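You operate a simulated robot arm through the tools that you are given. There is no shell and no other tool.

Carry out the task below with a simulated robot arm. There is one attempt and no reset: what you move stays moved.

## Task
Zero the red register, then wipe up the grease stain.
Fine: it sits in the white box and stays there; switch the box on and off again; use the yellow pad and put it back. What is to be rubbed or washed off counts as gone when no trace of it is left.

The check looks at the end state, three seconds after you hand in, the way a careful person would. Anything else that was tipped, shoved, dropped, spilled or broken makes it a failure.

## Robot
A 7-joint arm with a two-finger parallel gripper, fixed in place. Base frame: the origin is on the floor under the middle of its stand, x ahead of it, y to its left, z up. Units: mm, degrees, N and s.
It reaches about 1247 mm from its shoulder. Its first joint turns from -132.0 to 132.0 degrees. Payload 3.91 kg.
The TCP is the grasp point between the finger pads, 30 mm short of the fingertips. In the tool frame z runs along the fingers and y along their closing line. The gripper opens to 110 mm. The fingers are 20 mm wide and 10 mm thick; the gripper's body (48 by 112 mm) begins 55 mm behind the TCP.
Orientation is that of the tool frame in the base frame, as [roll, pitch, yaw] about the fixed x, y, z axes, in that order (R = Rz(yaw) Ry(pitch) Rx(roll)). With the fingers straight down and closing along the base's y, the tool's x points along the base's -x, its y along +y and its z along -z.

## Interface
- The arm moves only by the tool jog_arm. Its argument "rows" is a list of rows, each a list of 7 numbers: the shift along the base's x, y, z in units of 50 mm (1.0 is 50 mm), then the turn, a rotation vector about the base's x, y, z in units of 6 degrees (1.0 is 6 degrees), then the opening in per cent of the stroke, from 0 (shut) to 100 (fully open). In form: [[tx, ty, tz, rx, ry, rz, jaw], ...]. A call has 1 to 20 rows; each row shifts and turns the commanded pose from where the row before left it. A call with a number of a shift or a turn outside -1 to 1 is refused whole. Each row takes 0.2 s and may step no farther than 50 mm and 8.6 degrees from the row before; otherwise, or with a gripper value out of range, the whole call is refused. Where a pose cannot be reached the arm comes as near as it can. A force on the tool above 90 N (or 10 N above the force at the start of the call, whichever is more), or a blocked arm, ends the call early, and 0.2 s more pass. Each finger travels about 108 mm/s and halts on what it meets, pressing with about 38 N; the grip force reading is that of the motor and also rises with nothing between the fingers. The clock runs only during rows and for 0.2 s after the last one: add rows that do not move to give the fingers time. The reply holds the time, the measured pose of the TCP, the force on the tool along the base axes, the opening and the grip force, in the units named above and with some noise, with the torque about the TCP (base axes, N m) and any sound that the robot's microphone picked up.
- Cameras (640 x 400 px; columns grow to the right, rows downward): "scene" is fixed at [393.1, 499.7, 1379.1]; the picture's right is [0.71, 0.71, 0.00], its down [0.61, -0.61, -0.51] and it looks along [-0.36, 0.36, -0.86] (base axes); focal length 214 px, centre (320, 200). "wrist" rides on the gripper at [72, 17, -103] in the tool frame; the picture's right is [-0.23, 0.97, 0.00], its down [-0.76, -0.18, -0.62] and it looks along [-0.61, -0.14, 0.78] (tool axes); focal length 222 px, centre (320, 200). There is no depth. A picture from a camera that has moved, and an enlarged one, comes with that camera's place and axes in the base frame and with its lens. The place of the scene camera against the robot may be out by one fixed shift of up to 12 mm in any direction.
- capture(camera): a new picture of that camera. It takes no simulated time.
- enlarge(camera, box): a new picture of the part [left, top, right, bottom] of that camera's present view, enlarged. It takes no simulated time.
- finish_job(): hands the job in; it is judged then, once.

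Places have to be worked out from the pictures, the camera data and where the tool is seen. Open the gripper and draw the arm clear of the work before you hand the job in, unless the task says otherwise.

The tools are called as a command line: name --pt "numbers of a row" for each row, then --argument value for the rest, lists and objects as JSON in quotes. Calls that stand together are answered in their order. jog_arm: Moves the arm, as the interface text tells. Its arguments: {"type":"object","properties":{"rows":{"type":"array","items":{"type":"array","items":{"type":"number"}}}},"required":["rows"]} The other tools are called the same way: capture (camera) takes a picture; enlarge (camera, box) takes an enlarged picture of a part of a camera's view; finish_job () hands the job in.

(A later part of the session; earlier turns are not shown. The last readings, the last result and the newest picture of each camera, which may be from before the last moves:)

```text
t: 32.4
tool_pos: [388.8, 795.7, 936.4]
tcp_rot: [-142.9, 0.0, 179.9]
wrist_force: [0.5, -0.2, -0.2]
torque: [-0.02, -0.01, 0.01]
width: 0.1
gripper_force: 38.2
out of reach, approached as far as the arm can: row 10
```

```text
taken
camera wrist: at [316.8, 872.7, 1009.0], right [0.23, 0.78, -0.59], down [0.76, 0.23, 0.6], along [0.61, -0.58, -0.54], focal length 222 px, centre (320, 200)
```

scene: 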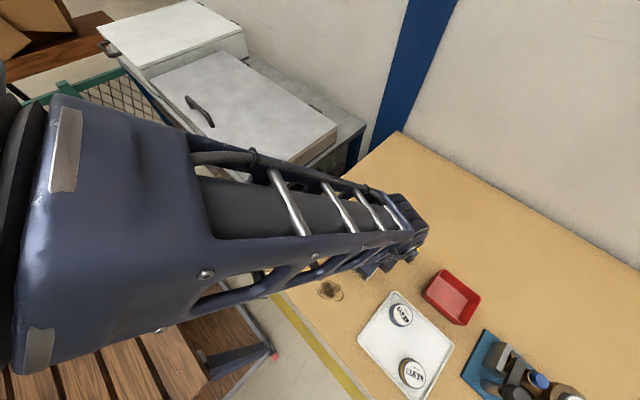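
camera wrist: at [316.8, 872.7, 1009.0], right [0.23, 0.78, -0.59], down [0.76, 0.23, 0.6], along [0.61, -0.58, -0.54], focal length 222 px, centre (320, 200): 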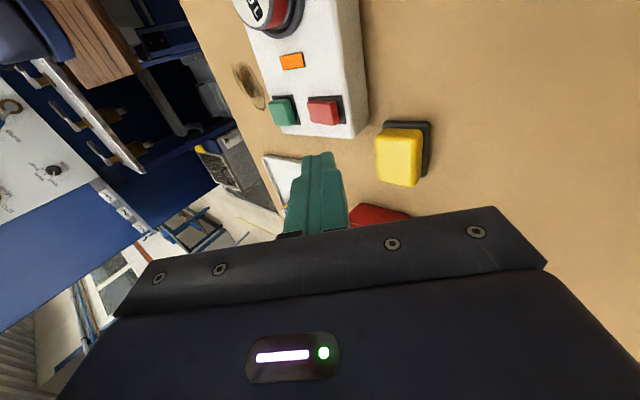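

The lamp is now lit orange: pressing the red rocker's -y end switched the box on. I zoom in on the box.

enlarge --camera "wrist" --box '[225, 0, 385, 140]'

enlarge --camera "wrist" --box '[260, 80, 356, 140]'

enlarge --camera "scene" --box '[310, 200, 430, 285]'

```text
2.86 times, centred on (305, 70) of wrist
camera zoom: at [316.8, 872.7, 1009.0], right [0.23, 0.78, -0.59], down [0.76, 0.23, 0.6], along [0.61, -0.58, -0.54], focal length 635 px, centre (363, 571)
```

zoom: 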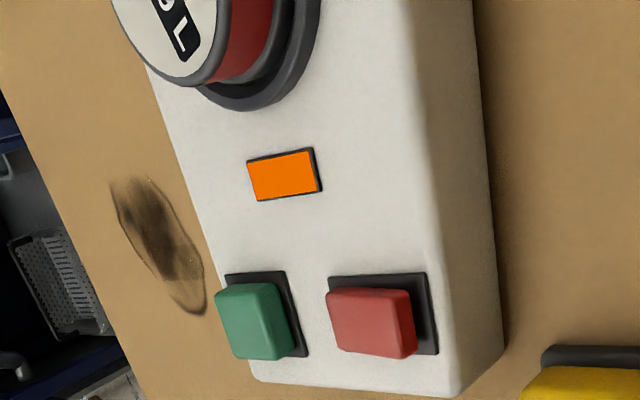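

```text
6.67 times, centred on (308, 110) of wrist
camera zoom: at [316.8, 872.7, 1009.0], right [0.23, 0.78, -0.59], down [0.76, 0.23, 0.6], along [0.61, -0.58, -0.54], focal length 1481 px, centre (400, 800)
```

zoom: 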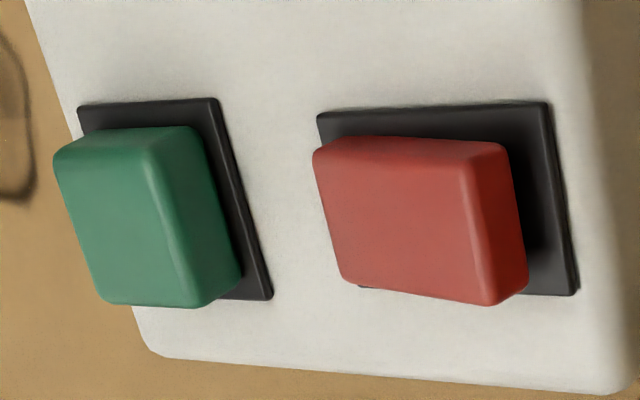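

```text
4.71 times, centred on (370, 242) of scene
camera zoom: at [393.1, 499.7, 1379.1], right [0.71, 0.71, 0.0], down [0.61, -0.61, -0.51], along [-0.36, 0.36, -0.86], focal length 1009 px, centre (85, 0)
```

zoom: 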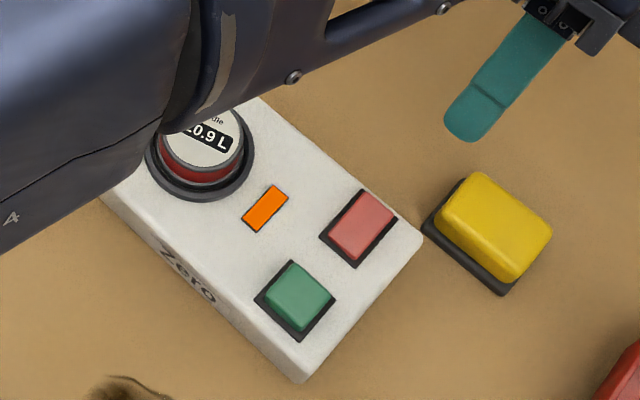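

The box is on, register still at 120.9 L, so green is the zero button that now needs pressing. I reverse the tilt and return above the box.

jog_arm --pt "-0.06 -0.29 0 0.95 0 0 0" --pt "-0.06 -0.29 0 0.95 0 0 0" --pt "-0.06 -0.29 0 0.95 0 0 0" --pt "-0.06 -0.29 0 0.95 0 0 0" --pt "-0.06 -0.29 0 0.95 0 0 0" --pt "-0.06 -0.29 0 0.95 0 0 0" --pt "-0.06 -0.29 0 0.95 0 0 0" --pt "0 0 0 0 0 0 0"

capture --camera "wrist"

```text
t: 34.2
tool_pos: [367.2, 694.0, 936.5]
tcp_rot: [179.9, 0.1, 180.0]
wrist_force: [-0.2, -0.4, -0.4]
torque: [0.01, -0.02, -0.02]
width: 0.0
gripper_force: 37.5
```

```text
taken
camera wrist: at [294.9, 711.5, 1040.6], right [0.23, 0.97, 0.0], down [0.76, -0.18, 0.62], along [0.61, -0.14, -0.78], focal length 222 px, centre (320, 200)
```

wrist: 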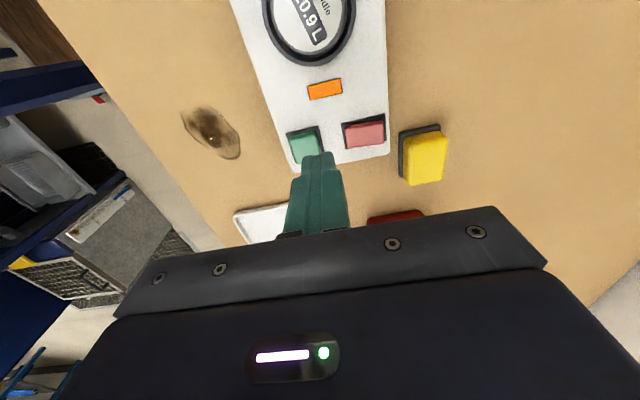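

Upright again at (367,694,936) with the lamp still orange. I check the rocker's tilt and then go down over green.

enlarge --camera "wrist" --box '[280, 70, 400, 170]'

jog_arm --pt "0.32 -0.34 -0.3 0 0 0 0" --pt "0 0 -0.7 0 0 0 0" --pt "0 0 0 0 0 0 0" --pt "0 0 0 0 0 0 0"

capture --camera "wrist"

```text
4.00 times, centred on (340, 120) of wrist
camera zoom: at [294.9, 711.5, 1040.6], right [0.23, 0.97, 0.0], down [0.76, -0.18, 0.62], along [0.61, -0.14, -0.78], focal length 888 px, centre (240, 520)
```

zoom: 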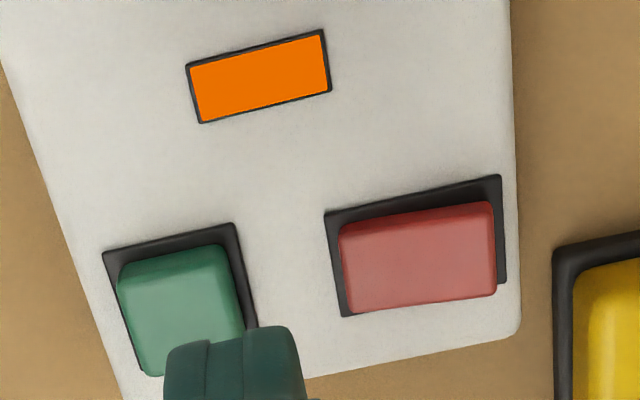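

```text
t: 35.2
tool_pos: [382.2, 676.6, 885.9]
tcp_rot: [179.9, -0.1, -179.9]
wrist_force: [0.7, 0.6, -0.2]
torque: [0.02, 0.0, -0.01]
width: 0.0
gripper_force: 37.8
```

```text
taken
camera wrist: at [309.9, 694.7, 990.3], right [0.23, 0.97, 0.0], down [0.76, -0.18, 0.62], along [0.61, -0.14, -0.78], focal length 222 px, centre (320, 200)
```

wrist: 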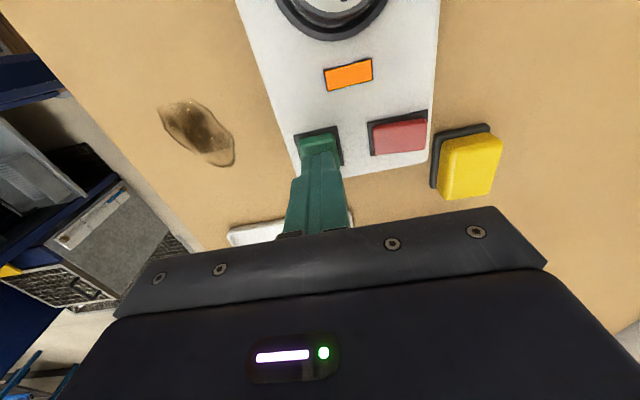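

The tip is above green at z≈856 and the box is on. I press green to the earlier click depth.

jog_arm --pt "0 0 -0.12 0 0 0 0" --pt "0 0 -0.06 0 0 0 0" --pt "0 0 -0.04 0 0 0 0" --pt "0 0 -0.02 0 0 0 0" --pt "0 0 0 0 0 0 0"

capture --camera "wrist"

```text
t: 36.4
tool_pos: [382.0, 676.8, 875.2]
tcp_rot: [179.8, 0.0, -179.9]
wrist_force: [-6.5, -11.1, 31.3]
torque: [-0.32, 0.23, -0.02]
width: 0.3
gripper_force: 37.3
heard: click
```

```text
taken
camera wrist: at [310.0, 694.9, 980.0], right [0.23, 0.97, 0.0], down [0.76, -0.18, 0.62], along [0.61, -0.14, -0.78], focal length 222 px, centre (320, 200)
```

wrist: 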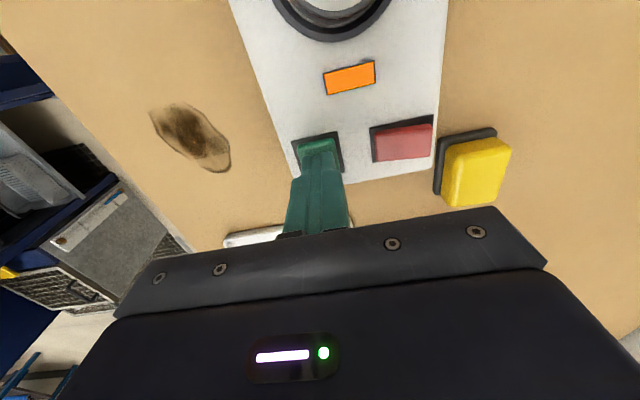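

Click heard with the box on. I lift and draw back to read the display.

jog_arm --pt "0 0 0.2 0 0 0 0" --pt "0 0 0.6 0 0 0 0" --pt "-0.7 0 0.5 0 0 0 0" --pt "-0.7 0 0.5 0 0 0 0" --pt "-0.7 0 0.5 0 0 0 0" --pt "0 0 0 0 0 0 0"

enlarge --camera "wrist" --box '[250, 30, 430, 190]'

enlarge --camera "scene" --box '[310, 200, 430, 285]'

```text
t: 37.8
tool_pos: [276.0, 677.2, 988.5]
tcp_rot: [-180.0, 0.0, -179.9]
wrist_force: [0.4, 0.5, -0.7]
torque: [0.0, -0.04, -0.01]
width: 0.0
gripper_force: 37.8
```

```text
2.50 times, centred on (340, 110) of wrist
camera zoom: at [204.5, 695.1, 1092.7], right [0.23, 0.97, 0.0], down [0.76, -0.18, 0.62], along [0.61, -0.14, -0.78], focal length 555 px, centre (270, 425)
```

zoom: 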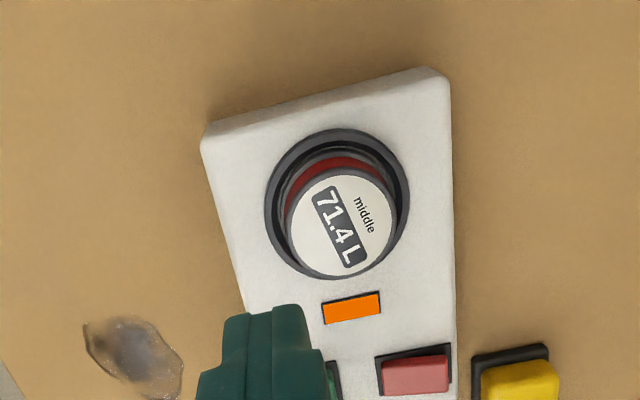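

```text
4.71 times, centred on (370, 242) of scene
camera zoom: at [393.1, 499.7, 1379.1], right [0.71, 0.71, 0.0], down [0.61, -0.61, -0.51], along [-0.36, 0.36, -0.86], focal length 1009 px, centre (85, 0)
```

zoom: 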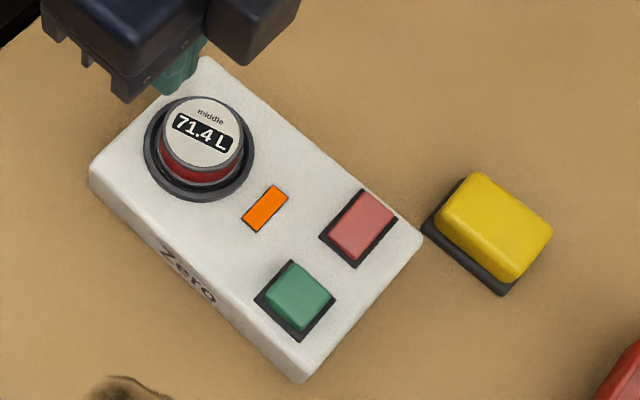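

The display is counting down (71.4 L). I wait about three more seconds and check again.

jog_arm --pt "0 0 0 0 0 0 0" --pt "0 0 0 0 0 0 0" --pt "0 0 0 0 0 0 0" --pt "0 0 0 0 0 0 0" --pt "0 0 0 0 0 0 0" --pt "0 0 0 0 0 0 0" --pt "0 0 0 0 0 0 0" --pt "0 0 0 0 0 0 0" --pt "0 0 0 0 0 0 0" --pt "0 0 0 0 0 0 0" --pt "0 0 0 0 0 0 0" --pt "0 0 0 0 0 0 0" --pt "0 0 0 0 0 0 0" --pt "0 0 0 0 0 0 0" --pt "0 0 0 0 0 0 0"

enlarge --camera "wrist" --box '[250, 30, 430, 190]'

enlarge --camera "scene" --box '[310, 200, 430, 285]'

```text
t: 41.0
tool_pos: [276.2, 678.1, 988.4]
tcp_rot: [179.9, 0.0, -180.0]
wrist_force: [0.0, -1.0, 0.0]
torque: [0.0, 0.01, 0.03]
width: 0.2
gripper_force: 37.8
```

```text
2.50 times, centred on (340, 110) of wrist
camera zoom: at [204.7, 695.2, 1092.6], right [0.23, 0.97, 0.0], down [0.76, -0.18, 0.62], along [0.61, -0.14, -0.78], focal length 555 px, centre (270, 425)
```

zoom: 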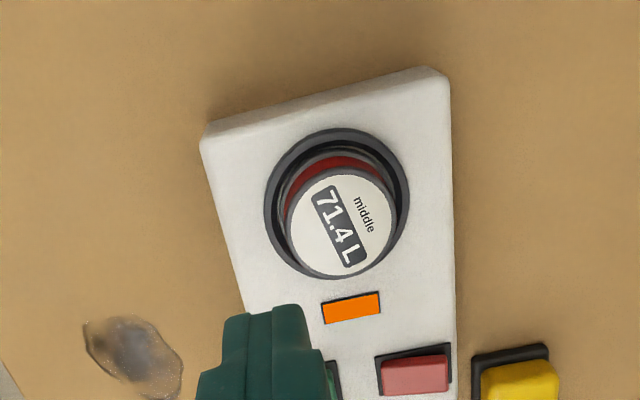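

```text
4.71 times, centred on (370, 242) of scene
camera zoom: at [393.1, 499.7, 1379.1], right [0.71, 0.71, 0.0], down [0.61, -0.61, -0.51], along [-0.36, 0.36, -0.86], focal length 1009 px, centre (85, 0)
```

zoom: 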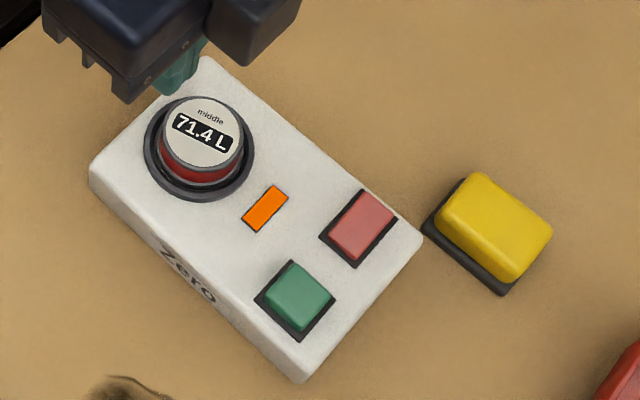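

The countdown stops when green is released (71.4 L), so green must be held until it reaches zero. I go back over green and press and hold for about two seconds.

jog_arm --pt "0.7 0 -0.5 0 0 0 0" --pt "0.7 0 -0.5 0 0 0 0" --pt "0.7 0 -0.5 0 0 0 0" --pt "0 0 -0.55 0 0 0 0" --pt "0 0 0 0 0 0 0"

capture --camera "wrist"

```text
t: 42.2
tool_pos: [382.9, 679.2, 887.5]
tcp_rot: [179.9, 0.0, -180.0]
wrist_force: [0.6, -0.2, -0.1]
torque: [0.01, 0.02, 0.0]
width: 0.0
gripper_force: 37.6
```

```text
taken
camera wrist: at [310.7, 697.6, 991.3], right [0.23, 0.97, 0.0], down [0.76, -0.18, 0.62], along [0.61, -0.14, -0.78], focal length 222 px, centre (320, 200)
```

wrist: 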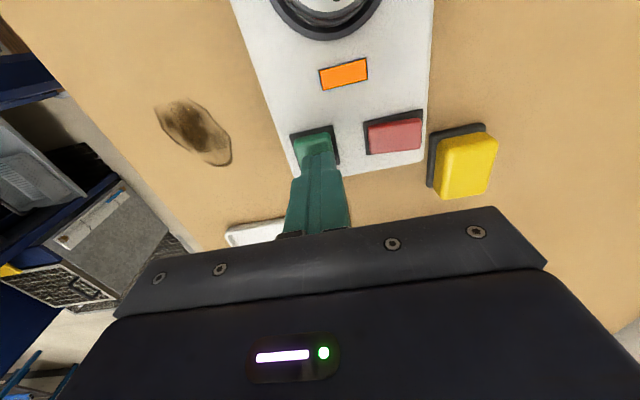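

I'm right above green at z≈857; I press to depth and hold about two seconds.

jog_arm --pt "0 -0.05 -0.12 0 0 0 0" --pt "0 0 -0.06 0 0 0 0" --pt "0 0 -0.05 0 0 0 0" --pt "0 0 -0.02 0 0 0 0" --pt "0 0 0 0 0 0 0" --pt "0 0 0 0 0 0 0" --pt "0 0 0 0 0 0 0" --pt "0 0 0 0 0 0 0" --pt "0 0 0 0 0 0 0" --pt "0 0 0 0 0 0 0" --pt "0 0 0 0 0 0 0" --pt "0 0 0 0 0 0 0" --pt "0 0 0 0 0 0 0" --pt "0 0 0 0 0 0 0"

enlarge --camera "wrist" --box '[250, 0, 430, 112]'

enlarge --camera "scene" --box '[310, 200, 430, 285]'

```text
t: 45.2
tool_pos: [382.5, 677.0, 874.4]
tcp_rot: [179.7, 0.1, 180.0]
wrist_force: [-2.0, 16.4, 53.3]
torque: [0.47, 0.11, 0.0]
width: 0.1
gripper_force: 37.4
heard: click
```

```text
3.56 times, centred on (340, 56) of wrist
camera zoom: at [309.8, 693.6, 979.3], right [0.23, 0.97, 0.0], down [0.76, -0.18, 0.62], along [0.61, -0.14, -0.78], focal length 790 px, centre (249, 712)
```

zoom: 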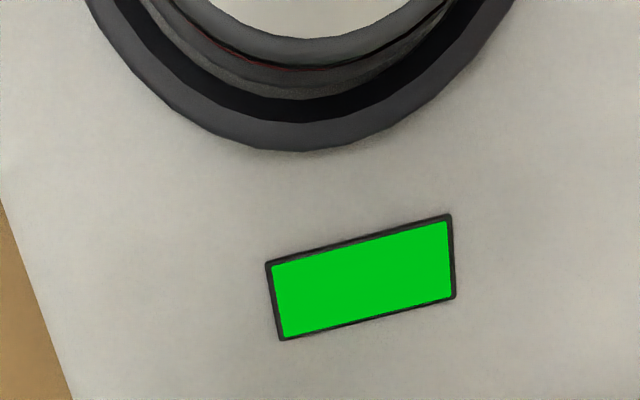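

```text
4.71 times, centred on (370, 242) of scene
camera zoom: at [393.1, 499.7, 1379.1], right [0.71, 0.71, 0.0], down [0.61, -0.61, -0.51], along [-0.36, 0.36, -0.86], focal length 1009 px, centre (85, 0)
```

zoom: 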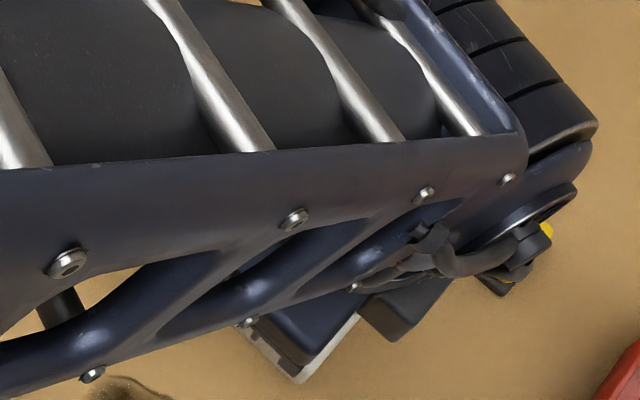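

The lamp has turned green, so zeroing seems complete. I lift and draw back to confirm the display.

jog_arm --pt "0 0 0.2 0 0 0 0" --pt "0 0 0.6 0 0 0 0" --pt "-0.7 0 0.5 0 0 0 0" --pt "-0.7 0 0.5 0 0 0 0" --pt "-0.7 0 0.5 0 0 0 0" --pt "0 0 0 0 0 0 0"

enlarge --camera "wrist" --box '[250, 30, 430, 190]'

enlarge --camera "scene" --box '[310, 200, 430, 285]'

```text
t: 46.6
tool_pos: [278.8, 676.8, 985.8]
tcp_rot: [180.0, 0.0, -179.8]
wrist_force: [-0.1, 0.6, -0.2]
torque: [-0.03, -0.01, -0.02]
width: 0.1
gripper_force: 37.8
```

```text
2.50 times, centred on (340, 110) of wrist
camera zoom: at [205.8, 693.9, 1090.9], right [0.23, 0.97, 0.0], down [0.76, -0.18, 0.62], along [0.61, -0.14, -0.78], focal length 555 px, centre (270, 425)
```

zoom: 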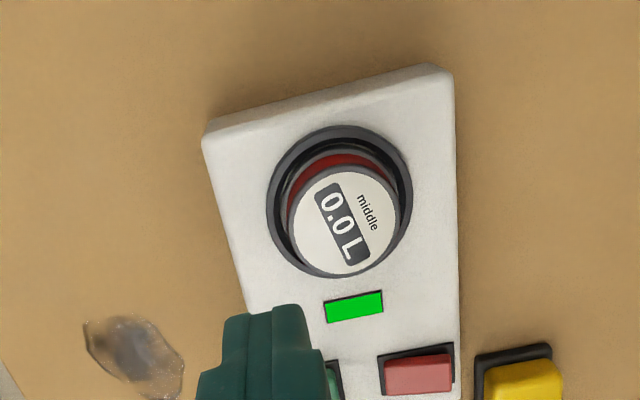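

```text
4.71 times, centred on (370, 242) of scene
camera zoom: at [393.1, 499.7, 1379.1], right [0.71, 0.71, 0.0], down [0.61, -0.61, -0.51], along [-0.36, 0.36, -0.86], focal length 1009 px, centre (85, 0)
```

zoom: 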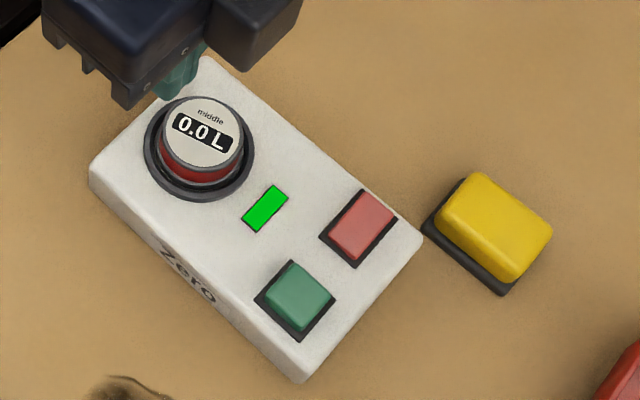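

Display reads 0.0 L with a green lamp. Now I switch the box off by pressing the rocker's raised +y end; first I move above it.

jog_arm --pt "0.51 0.345 -0.4 0 0 0 0" --pt "0.51 0.345 -0.4 0 0 0 0" --pt "0.51 0.345 -0.4 0 0 0 0" --pt "0.51 0.345 -0.4 0 0 0 0" --pt "0 0 -0.32 0 0 0 0" --pt "0 0 0 0 0 0 0"

capture --camera "wrist"

```text
t: 48.0
tool_pos: [379.6, 743.6, 893.6]
tcp_rot: [180.0, 0.0, 180.0]
wrist_force: [-0.2, -0.2, -0.5]
torque: [0.01, 0.01, 0.03]
width: 0.2
gripper_force: 37.8
```

```text
taken
camera wrist: at [306.4, 762.2, 997.3], right [0.23, 0.97, 0.0], down [0.76, -0.18, 0.62], along [0.61, -0.14, -0.78], focal length 222 px, centre (320, 200)
```

wrist: 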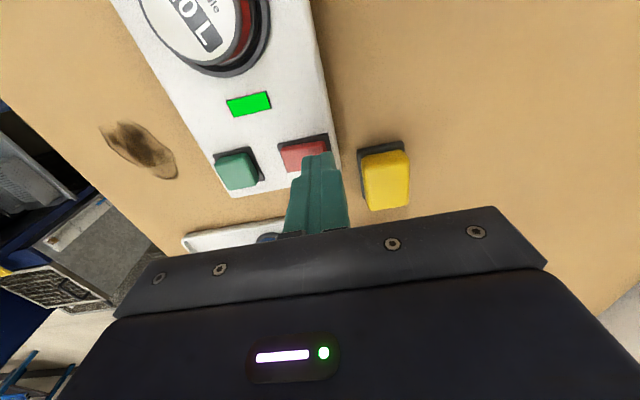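

The fingertips are over red's +y end. I come down gradually and read the forces.

jog_arm --pt "0 0.03 -0.16 0 0 0 0" --pt "0 0 -0.04 0 0 0 0" --pt "0 0 0 0 0 0 0"

jog_arm --pt "0 0 -0.04 0 0 0 0" --pt "0 0 0 0 0 0 0"

jog_arm --pt "0 0 -0.04 0 0 0 0" --pt "0 0 0 0 0 0 0"

```text
t: 48.8
tool_pos: [379.9, 746.6, 883.9]
tcp_rot: [-179.9, 0.0, -180.0]
wrist_force: [0.7, 0.7, 0.1]
torque: [-0.01, -0.02, 0.05]
width: 0.1
gripper_force: 37.7
```

```text
t: 49.4
tool_pos: [379.9, 745.7, 881.2]
tcp_rot: [179.9, -0.1, -180.0]
wrist_force: [-0.2, 0.3, 2.1]
torque: [0.0, -0.05, 0.04]
width: 0.0
gripper_force: 37.8
```

```text
t: 50.0
tool_pos: [379.8, 745.2, 879.0]
tcp_rot: [180.0, 0.0, 180.0]
wrist_force: [-0.5, 0.0, 0.1]
torque: [0.01, 0.01, -0.01]
width: 0.0
gripper_force: 38.2
```

Force peaked at ~2 N and dropped to zero, as if the rocker flipped. I check the lamp.

enlarge --camera "wrist" --box '[200, 60, 360, 180]'

```text
3.33 times, centred on (280, 120) of wrist
camera zoom: at [307.8, 763.4, 982.9], right [0.23, 0.97, 0.0], down [0.76, -0.18, 0.62], along [0.61, -0.14, -0.78], focal length 740 px, centre (453, 467)
```

zoom: 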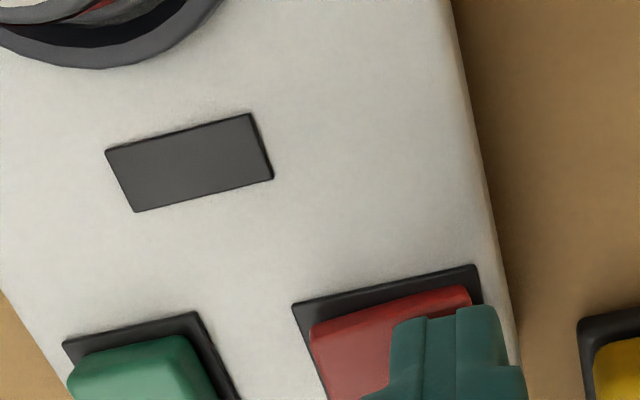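

Lamp is off. I lift straight up, and then move toward the pad while opening the gripper, for a close look at it.

jog_arm --pt "0 0 0.3 0 0 0 0" --pt "0 0 0.7 0 0 0 0" --pt "0 0 0.6 0 0 0 0" --pt "0.4 0.5 0 0 0 0 60" --pt "0.4 0.5 0 0 0 0 100" --pt "0.3 0 0 0 0 0 100" --pt "0 0 0 0 0 0 100"

capture --camera "wrist"

enlarge --camera "wrist" --box '[270, 50, 400, 170]'

capture --camera "scene"

```text
t: 51.6
tool_pos: [434.7, 796.0, 958.5]
tcp_rot: [-180.0, 0.1, -179.9]
wrist_force: [-0.1, 0.1, 0.4]
torque: [-0.02, 0.03, 0.02]
width: 110.1
gripper_force: 0.0
```

```text
taken
camera wrist: at [362.0, 813.9, 1062.9], right [0.23, 0.97, 0.0], down [0.76, -0.18, 0.62], along [0.61, -0.14, -0.78], focal length 222 px, centre (320, 200)
```

wrist: 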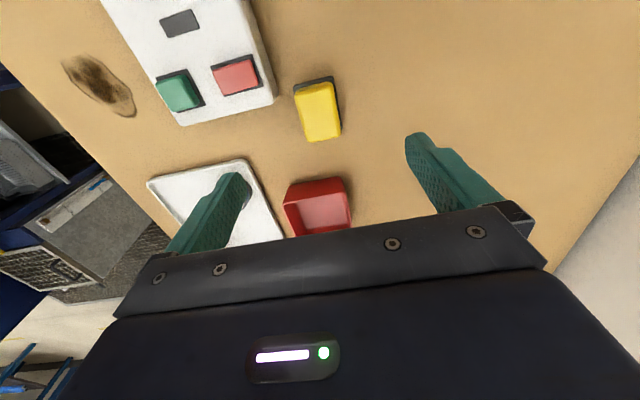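

```text
3.33 times, centred on (335, 110) of wrist
camera zoom: at [362.0, 813.9, 1062.9], right [0.23, 0.97, 0.0], down [0.76, -0.18, 0.62], along [0.61, -0.14, -0.78], focal length 740 px, centre (270, 500)
```

zoom: 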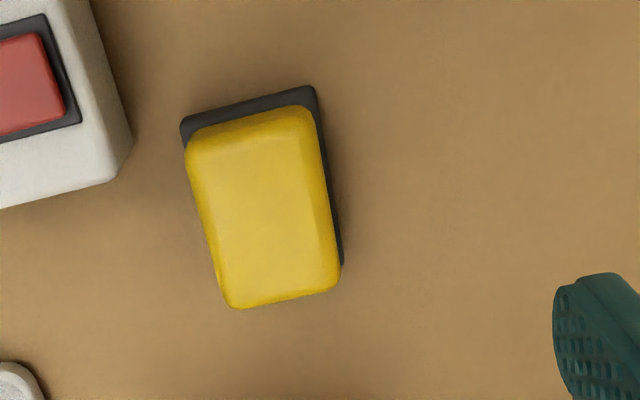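

```text
taken
```

scene: 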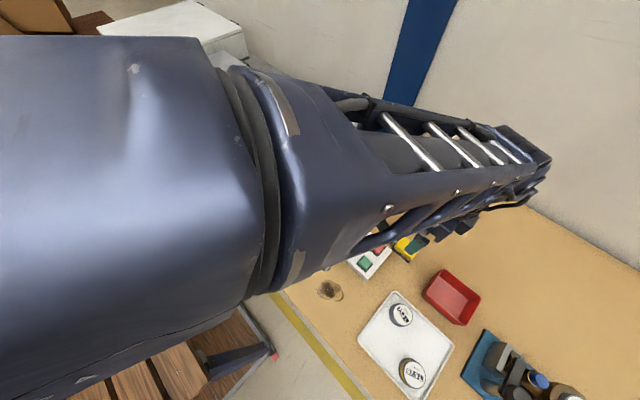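

Box is off. From two views the pad's top is at z≈832, x 410–459, y 778–814 (centre (435,796)), sitting on a dark holder (≈56×43 mm). I set the jaws to ~70 mm and descend part way to check alignment.

jog_arm --pt "0.01 -0.005 -0.6 0 0 0 64" --pt "0 0 -0.6 0 0 0 64" --pt "0 0 -0.5 0 0 0 64" --pt "0 0 0 0 0 0 64" --pt "0 0 0 0 0 0 64"

capture --camera "wrist"

enlarge --camera "wrist" --box '[220, 60, 420, 220]'

```text
t: 52.8
tool_pos: [434.6, 795.0, 872.0]
tcp_rot: [179.9, 0.1, 180.0]
wrist_force: [-0.3, 0.0, -0.4]
torque: [0.0, -0.04, -0.01]
width: 70.3
gripper_force: 0.1
```

```text
taken
camera wrist: at [361.7, 812.6, 976.5], right [0.23, 0.97, 0.0], down [0.76, -0.18, 0.62], along [0.61, -0.14, -0.78], focal length 222 px, centre (320, 200)
```

wrist: 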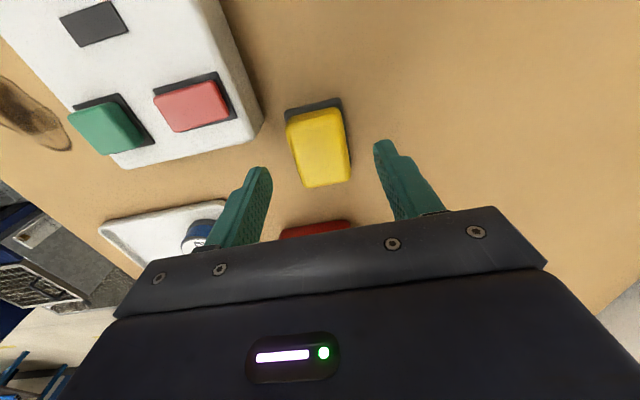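

```text
2.50 times, centred on (320, 140) of wrist
camera zoom: at [361.7, 812.6, 976.5], right [0.23, 0.97, 0.0], down [0.76, -0.18, 0.62], along [0.61, -0.14, -0.78], focal length 555 px, centre (320, 350)
```

zoom: 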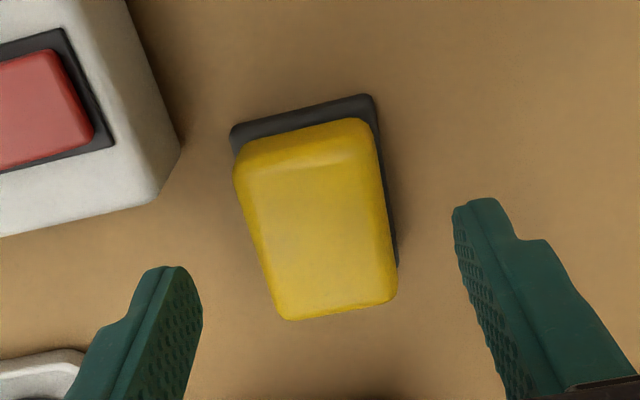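

The pad sits centred between the fingers. I descend the last 29 mm so the tips are about 5 mm or more above the holder, then close gently.

jog_arm --pt "0 0.01 -0.3 0 0 0 64" --pt "0 0 -0.28 0 0 0 64" --pt "0 0 0 0 0 0 64"

capture --camera "wrist"

```text
t: 53.6
tool_pos: [435.7, 795.6, 844.9]
tcp_rot: [179.9, 0.0, -179.9]
wrist_force: [0.4, -0.4, 0.0]
torque: [0.01, -0.01, 0.02]
width: 70.5
gripper_force: 0.1
```

```text
taken
camera wrist: at [362.3, 813.3, 948.3], right [0.23, 0.97, 0.0], down [0.76, -0.18, 0.62], along [0.61, -0.14, -0.78], focal length 222 px, centre (320, 200)
```

wrist: 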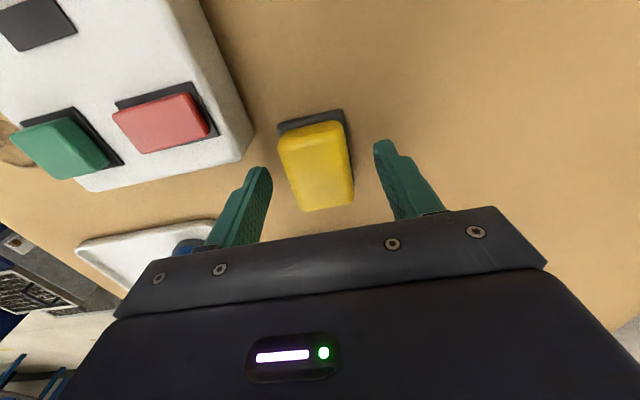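

Tips at z≈815 on both sides of the pad. I close the gripper.

jog_arm --pt "0 0 0 0 0 0 40" --pt "0 0 0 0 0 0 30" --pt "0 0 0 0 0 0 0" --pt "0 0 0 0 0 0 0" --pt "0 0 0 0 0 0 0"

enlarge --camera "wrist" --box '[220, 60, 420, 220]'

```text
t: 54.8
tool_pos: [435.0, 794.9, 843.5]
tcp_rot: [179.9, 0.0, -179.9]
wrist_force: [-1.0, 0.5, -0.2]
torque: [0.02, 0.0, 0.03]
width: 39.0
gripper_force: 38.3
```

```text
2.50 times, centred on (320, 140) of wrist
camera zoom: at [362.2, 813.3, 948.3], right [0.23, 0.97, 0.0], down [0.76, -0.18, 0.62], along [0.61, -0.14, -0.78], focal length 555 px, centre (320, 350)
```

zoom: 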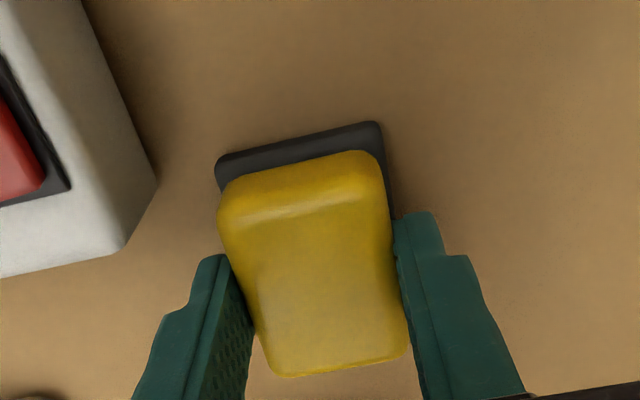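

The pad is gripped (39 mm). I lift slowly 30 mm and check whether the dark holder stays behind.

jog_arm --pt "0 0 0.1 0 0 0 0" --pt "0 0 0.2 0 0 0 0" --pt "0 0 0.3 0 0 0 0" --pt "0 0 0.4 0 0 0 0" --pt "0 0 0 0 0 0 0"

capture --camera "wrist"

enlarge --camera "wrist" --box '[220, 60, 420, 220]'

```text
t: 56.0
tool_pos: [435.4, 796.4, 895.2]
tcp_rot: [180.0, 0.0, 180.0]
wrist_force: [0.5, -1.2, -0.1]
torque: [0.03, -0.03, 0.0]
width: 0.0
gripper_force: 37.9
```

```text
taken
camera wrist: at [363.1, 813.8, 999.2], right [0.23, 0.97, 0.0], down [0.76, -0.18, 0.62], along [0.61, -0.14, -0.78], focal length 222 px, centre (320, 200)
```

wrist: 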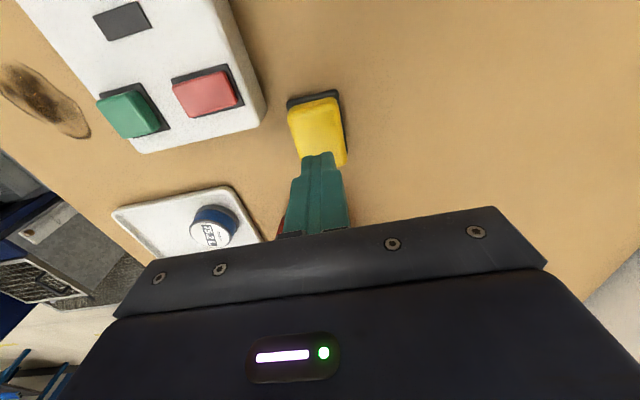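

```text
2.50 times, centred on (320, 140) of wrist
camera zoom: at [363.1, 813.8, 999.2], right [0.23, 0.97, 0.0], down [0.76, -0.18, 0.62], along [0.61, -0.14, -0.78], focal length 555 px, centre (320, 350)
```

zoom: 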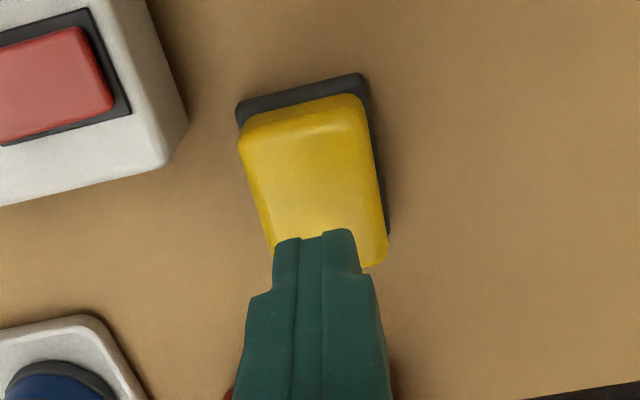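

The pad slipped out and stayed in its holder; it needs a lower grip. I enlarge to measure the holder's rim height so I can grip as low as possible.

enlarge --camera "wrist" --box '[280, 80, 360, 130]'

enlarge --camera "scene" --box '[380, 225, 430, 270]'

```text
8.00 times, centred on (320, 105) of wrist
camera zoom: at [363.1, 813.8, 999.2], right [0.23, 0.97, 0.0], down [0.76, -0.18, 0.62], along [0.61, -0.14, -0.78], focal length 1777 px, centre (320, 960)
```

zoom: 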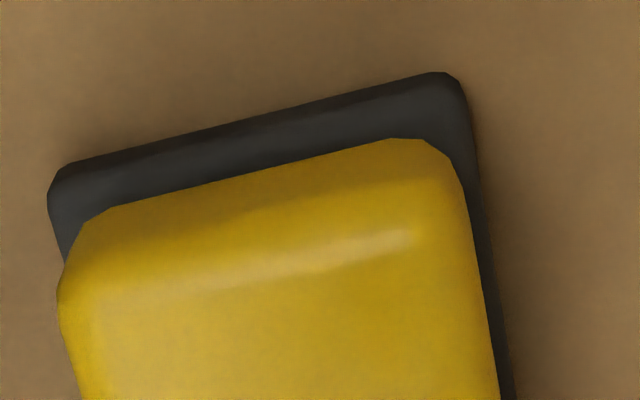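

```text
8.89 times, centred on (405, 248) of scene
camera zoom: at [393.1, 499.7, 1379.1], right [0.71, 0.71, 0.0], down [0.61, -0.61, -0.51], along [-0.36, 0.36, -0.86], focal length 1906 px, centre (-436, -222)
```

zoom: 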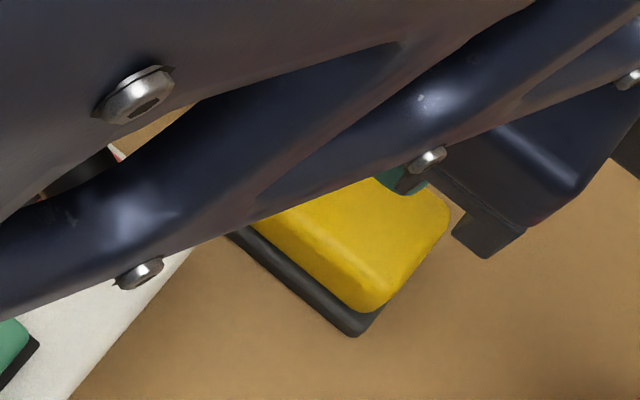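

The dark holder's rim seems to reach z≈814, close to where my tips were. I tilt the wrist for a low oblique view of the pad/holder boundary before trying again.

jog_arm --pt "-0.3 0 0.02 0 -1 0 0" --pt "-0.3 0 0.02 0 -1 0 0" --pt "-0.3 0 0.02 0 -1 0 0" --pt "-0.3 0 0.02 0 -1 0 0" --pt "-0.3 0 0.02 0 -1 0 0" --pt "-0.3 0 0.02 0 -1 0 0" --pt "-0.3 0 0.02 0 -1 0 0" --pt "0 0 0 0 0 0 0"

capture --camera "wrist"

enlarge --camera "wrist" --box '[280, 70, 376, 130]'

```text
t: 57.8
tool_pos: [330.8, 796.7, 901.7]
tcp_rot: [180.0, 42.1, 180.0]
wrist_force: [0.8, 0.4, -0.4]
torque: [0.0, 0.0, 0.0]
width: 0.0
gripper_force: 37.2
```

```text
taken
camera wrist: at [206.9, 813.9, 930.3], right [0.17, 0.97, 0.15], down [0.15, -0.18, 0.97], along [0.97, -0.14, -0.17], focal length 222 px, centre (320, 200)
```

wrist: 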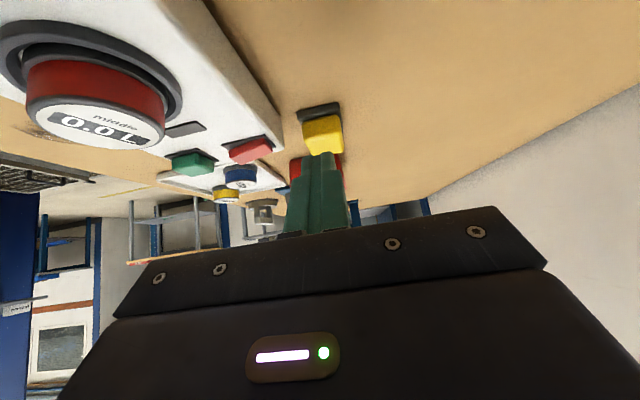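

```text
6.67 times, centred on (328, 100) of wrist
camera zoom: at [206.9, 813.9, 930.3], right [0.17, 0.97, 0.15], down [0.15, -0.18, 0.97], along [0.97, -0.14, -0.17], focal length 1481 px, centre (267, 867)
```

zoom: 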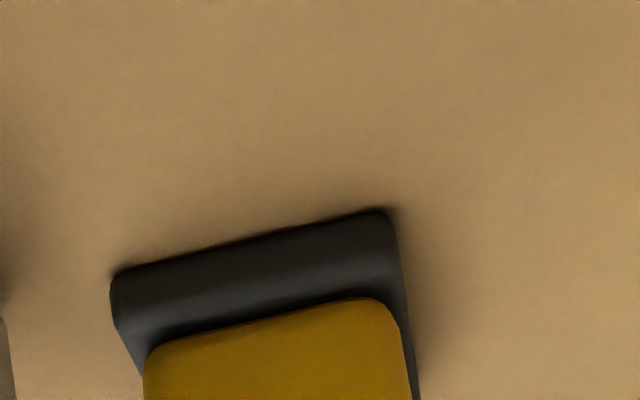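

enlarge --camera "wrist" --box '[280, 95, 376, 155]'

enlarge --camera "wrist" --box '[298, 95, 346, 125]'

```text
6.67 times, centred on (328, 125) of wrist
camera zoom: at [206.9, 813.9, 930.3], right [0.17, 0.97, 0.15], down [0.15, -0.18, 0.97], along [0.97, -0.14, -0.17], focal length 1481 px, centre (267, 700)
```

zoom: 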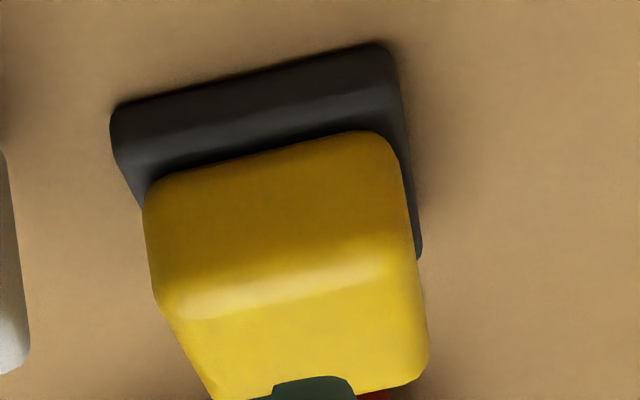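

```text
13.33 times, centred on (322, 110) of wrist
camera zoom: at [206.9, 813.9, 930.3], right [0.17, 0.97, 0.15], down [0.15, -0.18, 0.97], along [0.97, -0.14, -0.17], focal length 2962 px, centre (293, 1400)
```

zoom: 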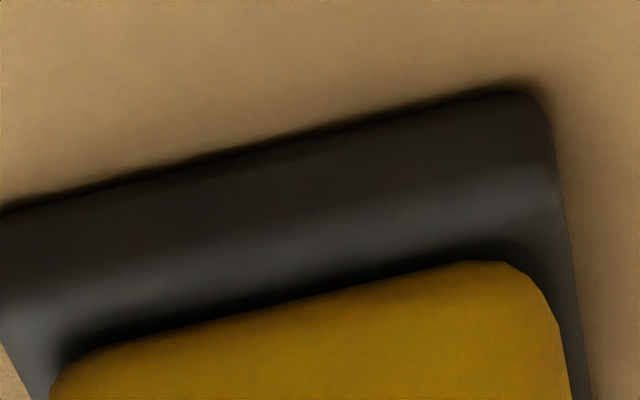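

The yellow part starts at z≈813 above a ~13 mm thick dark slab, so my grip was on the right part but slipped. I reverse the tilt and will grip again, pulling in tiny steps while reading the force.

jog_arm --pt "0.3 0 -0.02 0 1 0 30" --pt "0.3 0 -0.02 0 1 0 50" --pt "0.3 0 -0.02 0 1 0 64" --pt "0.3 0 -0.02 0 1 0 64" --pt "0.3 0 -0.02 0 1 0 64" --pt "0.3 0 -0.02 0 1 0 64" --pt "0.3 0 -0.02 0 1 0 64" --pt "0 0 0 0 0 0 64"

capture --camera "wrist"

```text
t: 59.6
tool_pos: [436.5, 797.3, 895.8]
tcp_rot: [179.9, -0.1, 179.9]
wrist_force: [-0.9, 0.0, 0.8]
torque: [-0.02, 0.02, 0.01]
width: 70.3
gripper_force: 0.1
```

```text
taken
camera wrist: at [363.8, 814.0, 998.7], right [0.23, 0.97, 0.0], down [0.76, -0.18, 0.62], along [0.61, -0.14, -0.78], focal length 222 px, centre (320, 200)
```

wrist: 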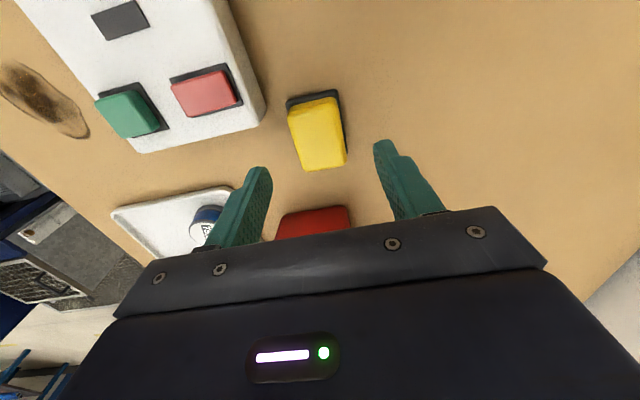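

Tips at ≈866 now; I descend 52 mm so the tips are just above the slab, then close and wait.

jog_arm --pt "0 0 -0.5 0 0 0 64" --pt "0 0 -0.4 0 0 0 64" --pt "0 0 -0.14 0 0 0 64" --pt "0 0 0 0 0 0 64" --pt "0 0 0 0 0 0 40" --pt "0 0 0 0 0 0 20" --pt "0 0 0 0 0 0 0" --pt "0 0 0 0 0 0 0" --pt "0 0 0 0 0 0 0"

jog_arm --pt "0 0 0.02 0 0 0 0" --pt "0 0 0 0 0 0 0"

jog_arm --pt "0 0 0.02 0 0 0 0" --pt "0 0 0 0 0 0 0"

```text
t: 61.6
tool_pos: [434.8, 796.5, 842.4]
tcp_rot: [179.9, 0.0, -180.0]
wrist_force: [-0.2, 0.8, 0.3]
torque: [0.01, 0.01, 0.02]
width: 38.7
gripper_force: 38.1
```

```text
t: 62.2
tool_pos: [435.6, 796.3, 843.6]
tcp_rot: [179.9, 0.0, 180.0]
wrist_force: [-0.1, 0.7, 0.4]
torque: [0.01, 0.03, 0.0]
width: 38.8
gripper_force: 37.9
```

```text
t: 62.8
tool_pos: [436.2, 796.1, 844.4]
tcp_rot: [179.9, 0.0, -179.9]
wrist_force: [0.0, -0.5, -0.5]
torque: [0.02, 0.05, 0.01]
width: 38.9
gripper_force: 38.2
```

No pull force so far, so the pad may be rising with the fingers. I lift a few more millimetres and look.

jog_arm --pt "0 0 0.04 0 0 0 0" --pt "0 0 0.04 0 0 0 0" --pt "0 0 0.04 0 0 0 0" --pt "0 0 0 0 0 0 0"

enlarge --camera "wrist" --box '[220, 60, 420, 220]'

```text
t: 63.8
tool_pos: [435.7, 795.3, 851.1]
tcp_rot: [180.0, 0.0, -180.0]
wrist_force: [-0.1, -0.2, -0.6]
torque: [0.02, -0.01, 0.01]
width: 39.0
gripper_force: 38.1
```

```text
2.50 times, centred on (320, 140) of wrist
camera zoom: at [363.3, 813.8, 954.5], right [0.23, 0.97, 0.0], down [0.76, -0.18, 0.62], along [0.61, -0.14, -0.78], focal length 555 px, centre (320, 350)
```

zoom: 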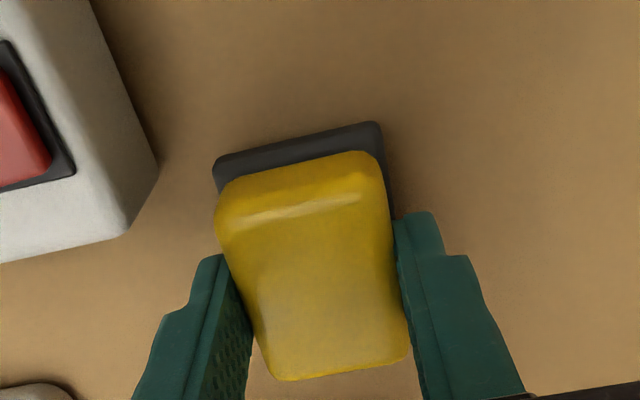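

The dark slab is moving with the yellow part: it is one piece, already about 8 mm off the table. I continue lifting slowly and watch whether it creeps in the grip.

jog_arm --pt "0 0 0.04 0 0 0 0" --pt "0 0 0.04 0 0 0 0" --pt "0 0 0.04 0 0 0 0" --pt "0 0 0.04 0 0 0 0" --pt "0 0 0 0 0 0 0" --pt "0 0 0 0 0 0 0" --pt "0 0 0 0 0 0 0"

capture --camera "wrist"

enlarge --camera "wrist" --box '[220, 60, 420, 220]'

```text
t: 65.4
tool_pos: [435.1, 796.1, 858.0]
tcp_rot: [179.9, 0.0, 180.0]
wrist_force: [0.0, 0.2, -0.5]
torque: [-0.01, -0.02, 0.0]
width: 38.9
gripper_force: 38.2
```

```text
taken
camera wrist: at [363.0, 814.2, 962.3], right [0.23, 0.97, 0.0], down [0.76, -0.18, 0.62], along [0.61, -0.14, -0.78], focal length 222 px, centre (320, 200)
```

wrist: 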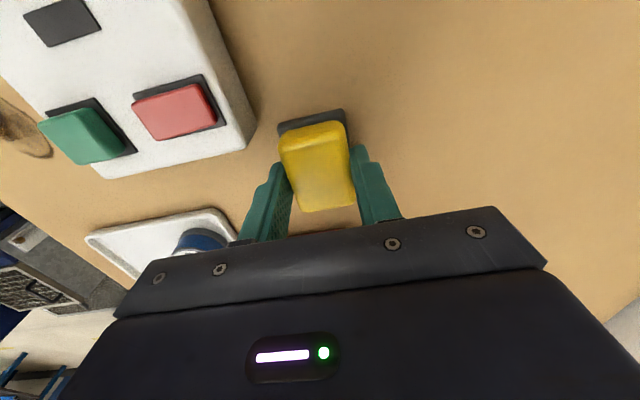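

```text
2.50 times, centred on (320, 140) of wrist
camera zoom: at [363.0, 814.2, 962.3], right [0.23, 0.97, 0.0], down [0.76, -0.18, 0.62], along [0.61, -0.14, -0.78], focal length 555 px, centre (320, 350)
```

zoom: 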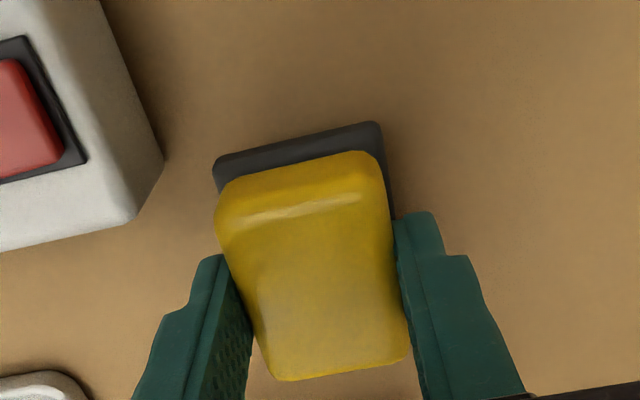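

The pad holds steady at slow speed. I lift it gently to clear the box (pad bottom ≈870) using small accelerations.

jog_arm --pt "0 0 0.05 0 0 0 0" --pt "0 0 0.08 0 0 0 0" --pt "0 0 0.1 0 0 0 0" --pt "0 0 0.1 0 0 0 0" --pt "0 0 0.1 0 0 0 0" --pt "0 0 0.1 0 0 0 0" --pt "0 0 0.1 0 0 0 0" --pt "0 0 0.1 0 0 0 0" --pt "0 0 0.1 0 0 0 0" --pt "0 0 0.1 0 0 0 0" --pt "0 0 0.1 0 0 0 0" --pt "0 0 0.08 0 0 0 0" --pt "0 0 0.05 0 0 0 0" --pt "0 0 0 0 0 0 0"

capture --camera "wrist"

```text
t: 68.4
tool_pos: [434.8, 796.5, 916.6]
tcp_rot: [179.9, 0.1, 180.0]
wrist_force: [-0.5, 0.3, 0.0]
torque: [-0.03, 0.03, -0.02]
width: 38.6
gripper_force: 38.3
```

```text
taken
camera wrist: at [362.6, 813.8, 1021.0], right [0.23, 0.97, 0.0], down [0.76, -0.18, 0.62], along [0.61, -0.14, -0.78], focal length 222 px, centre (320, 200)
```

wrist: 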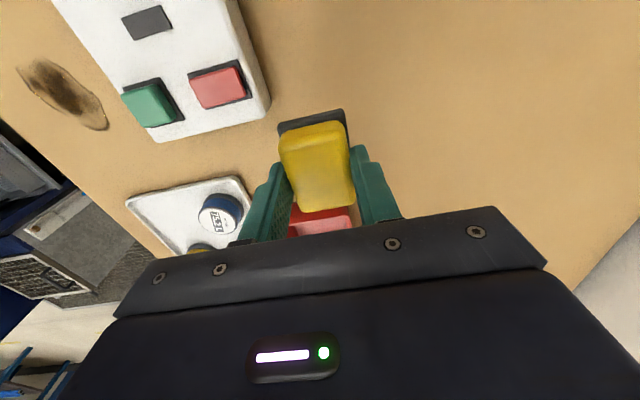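

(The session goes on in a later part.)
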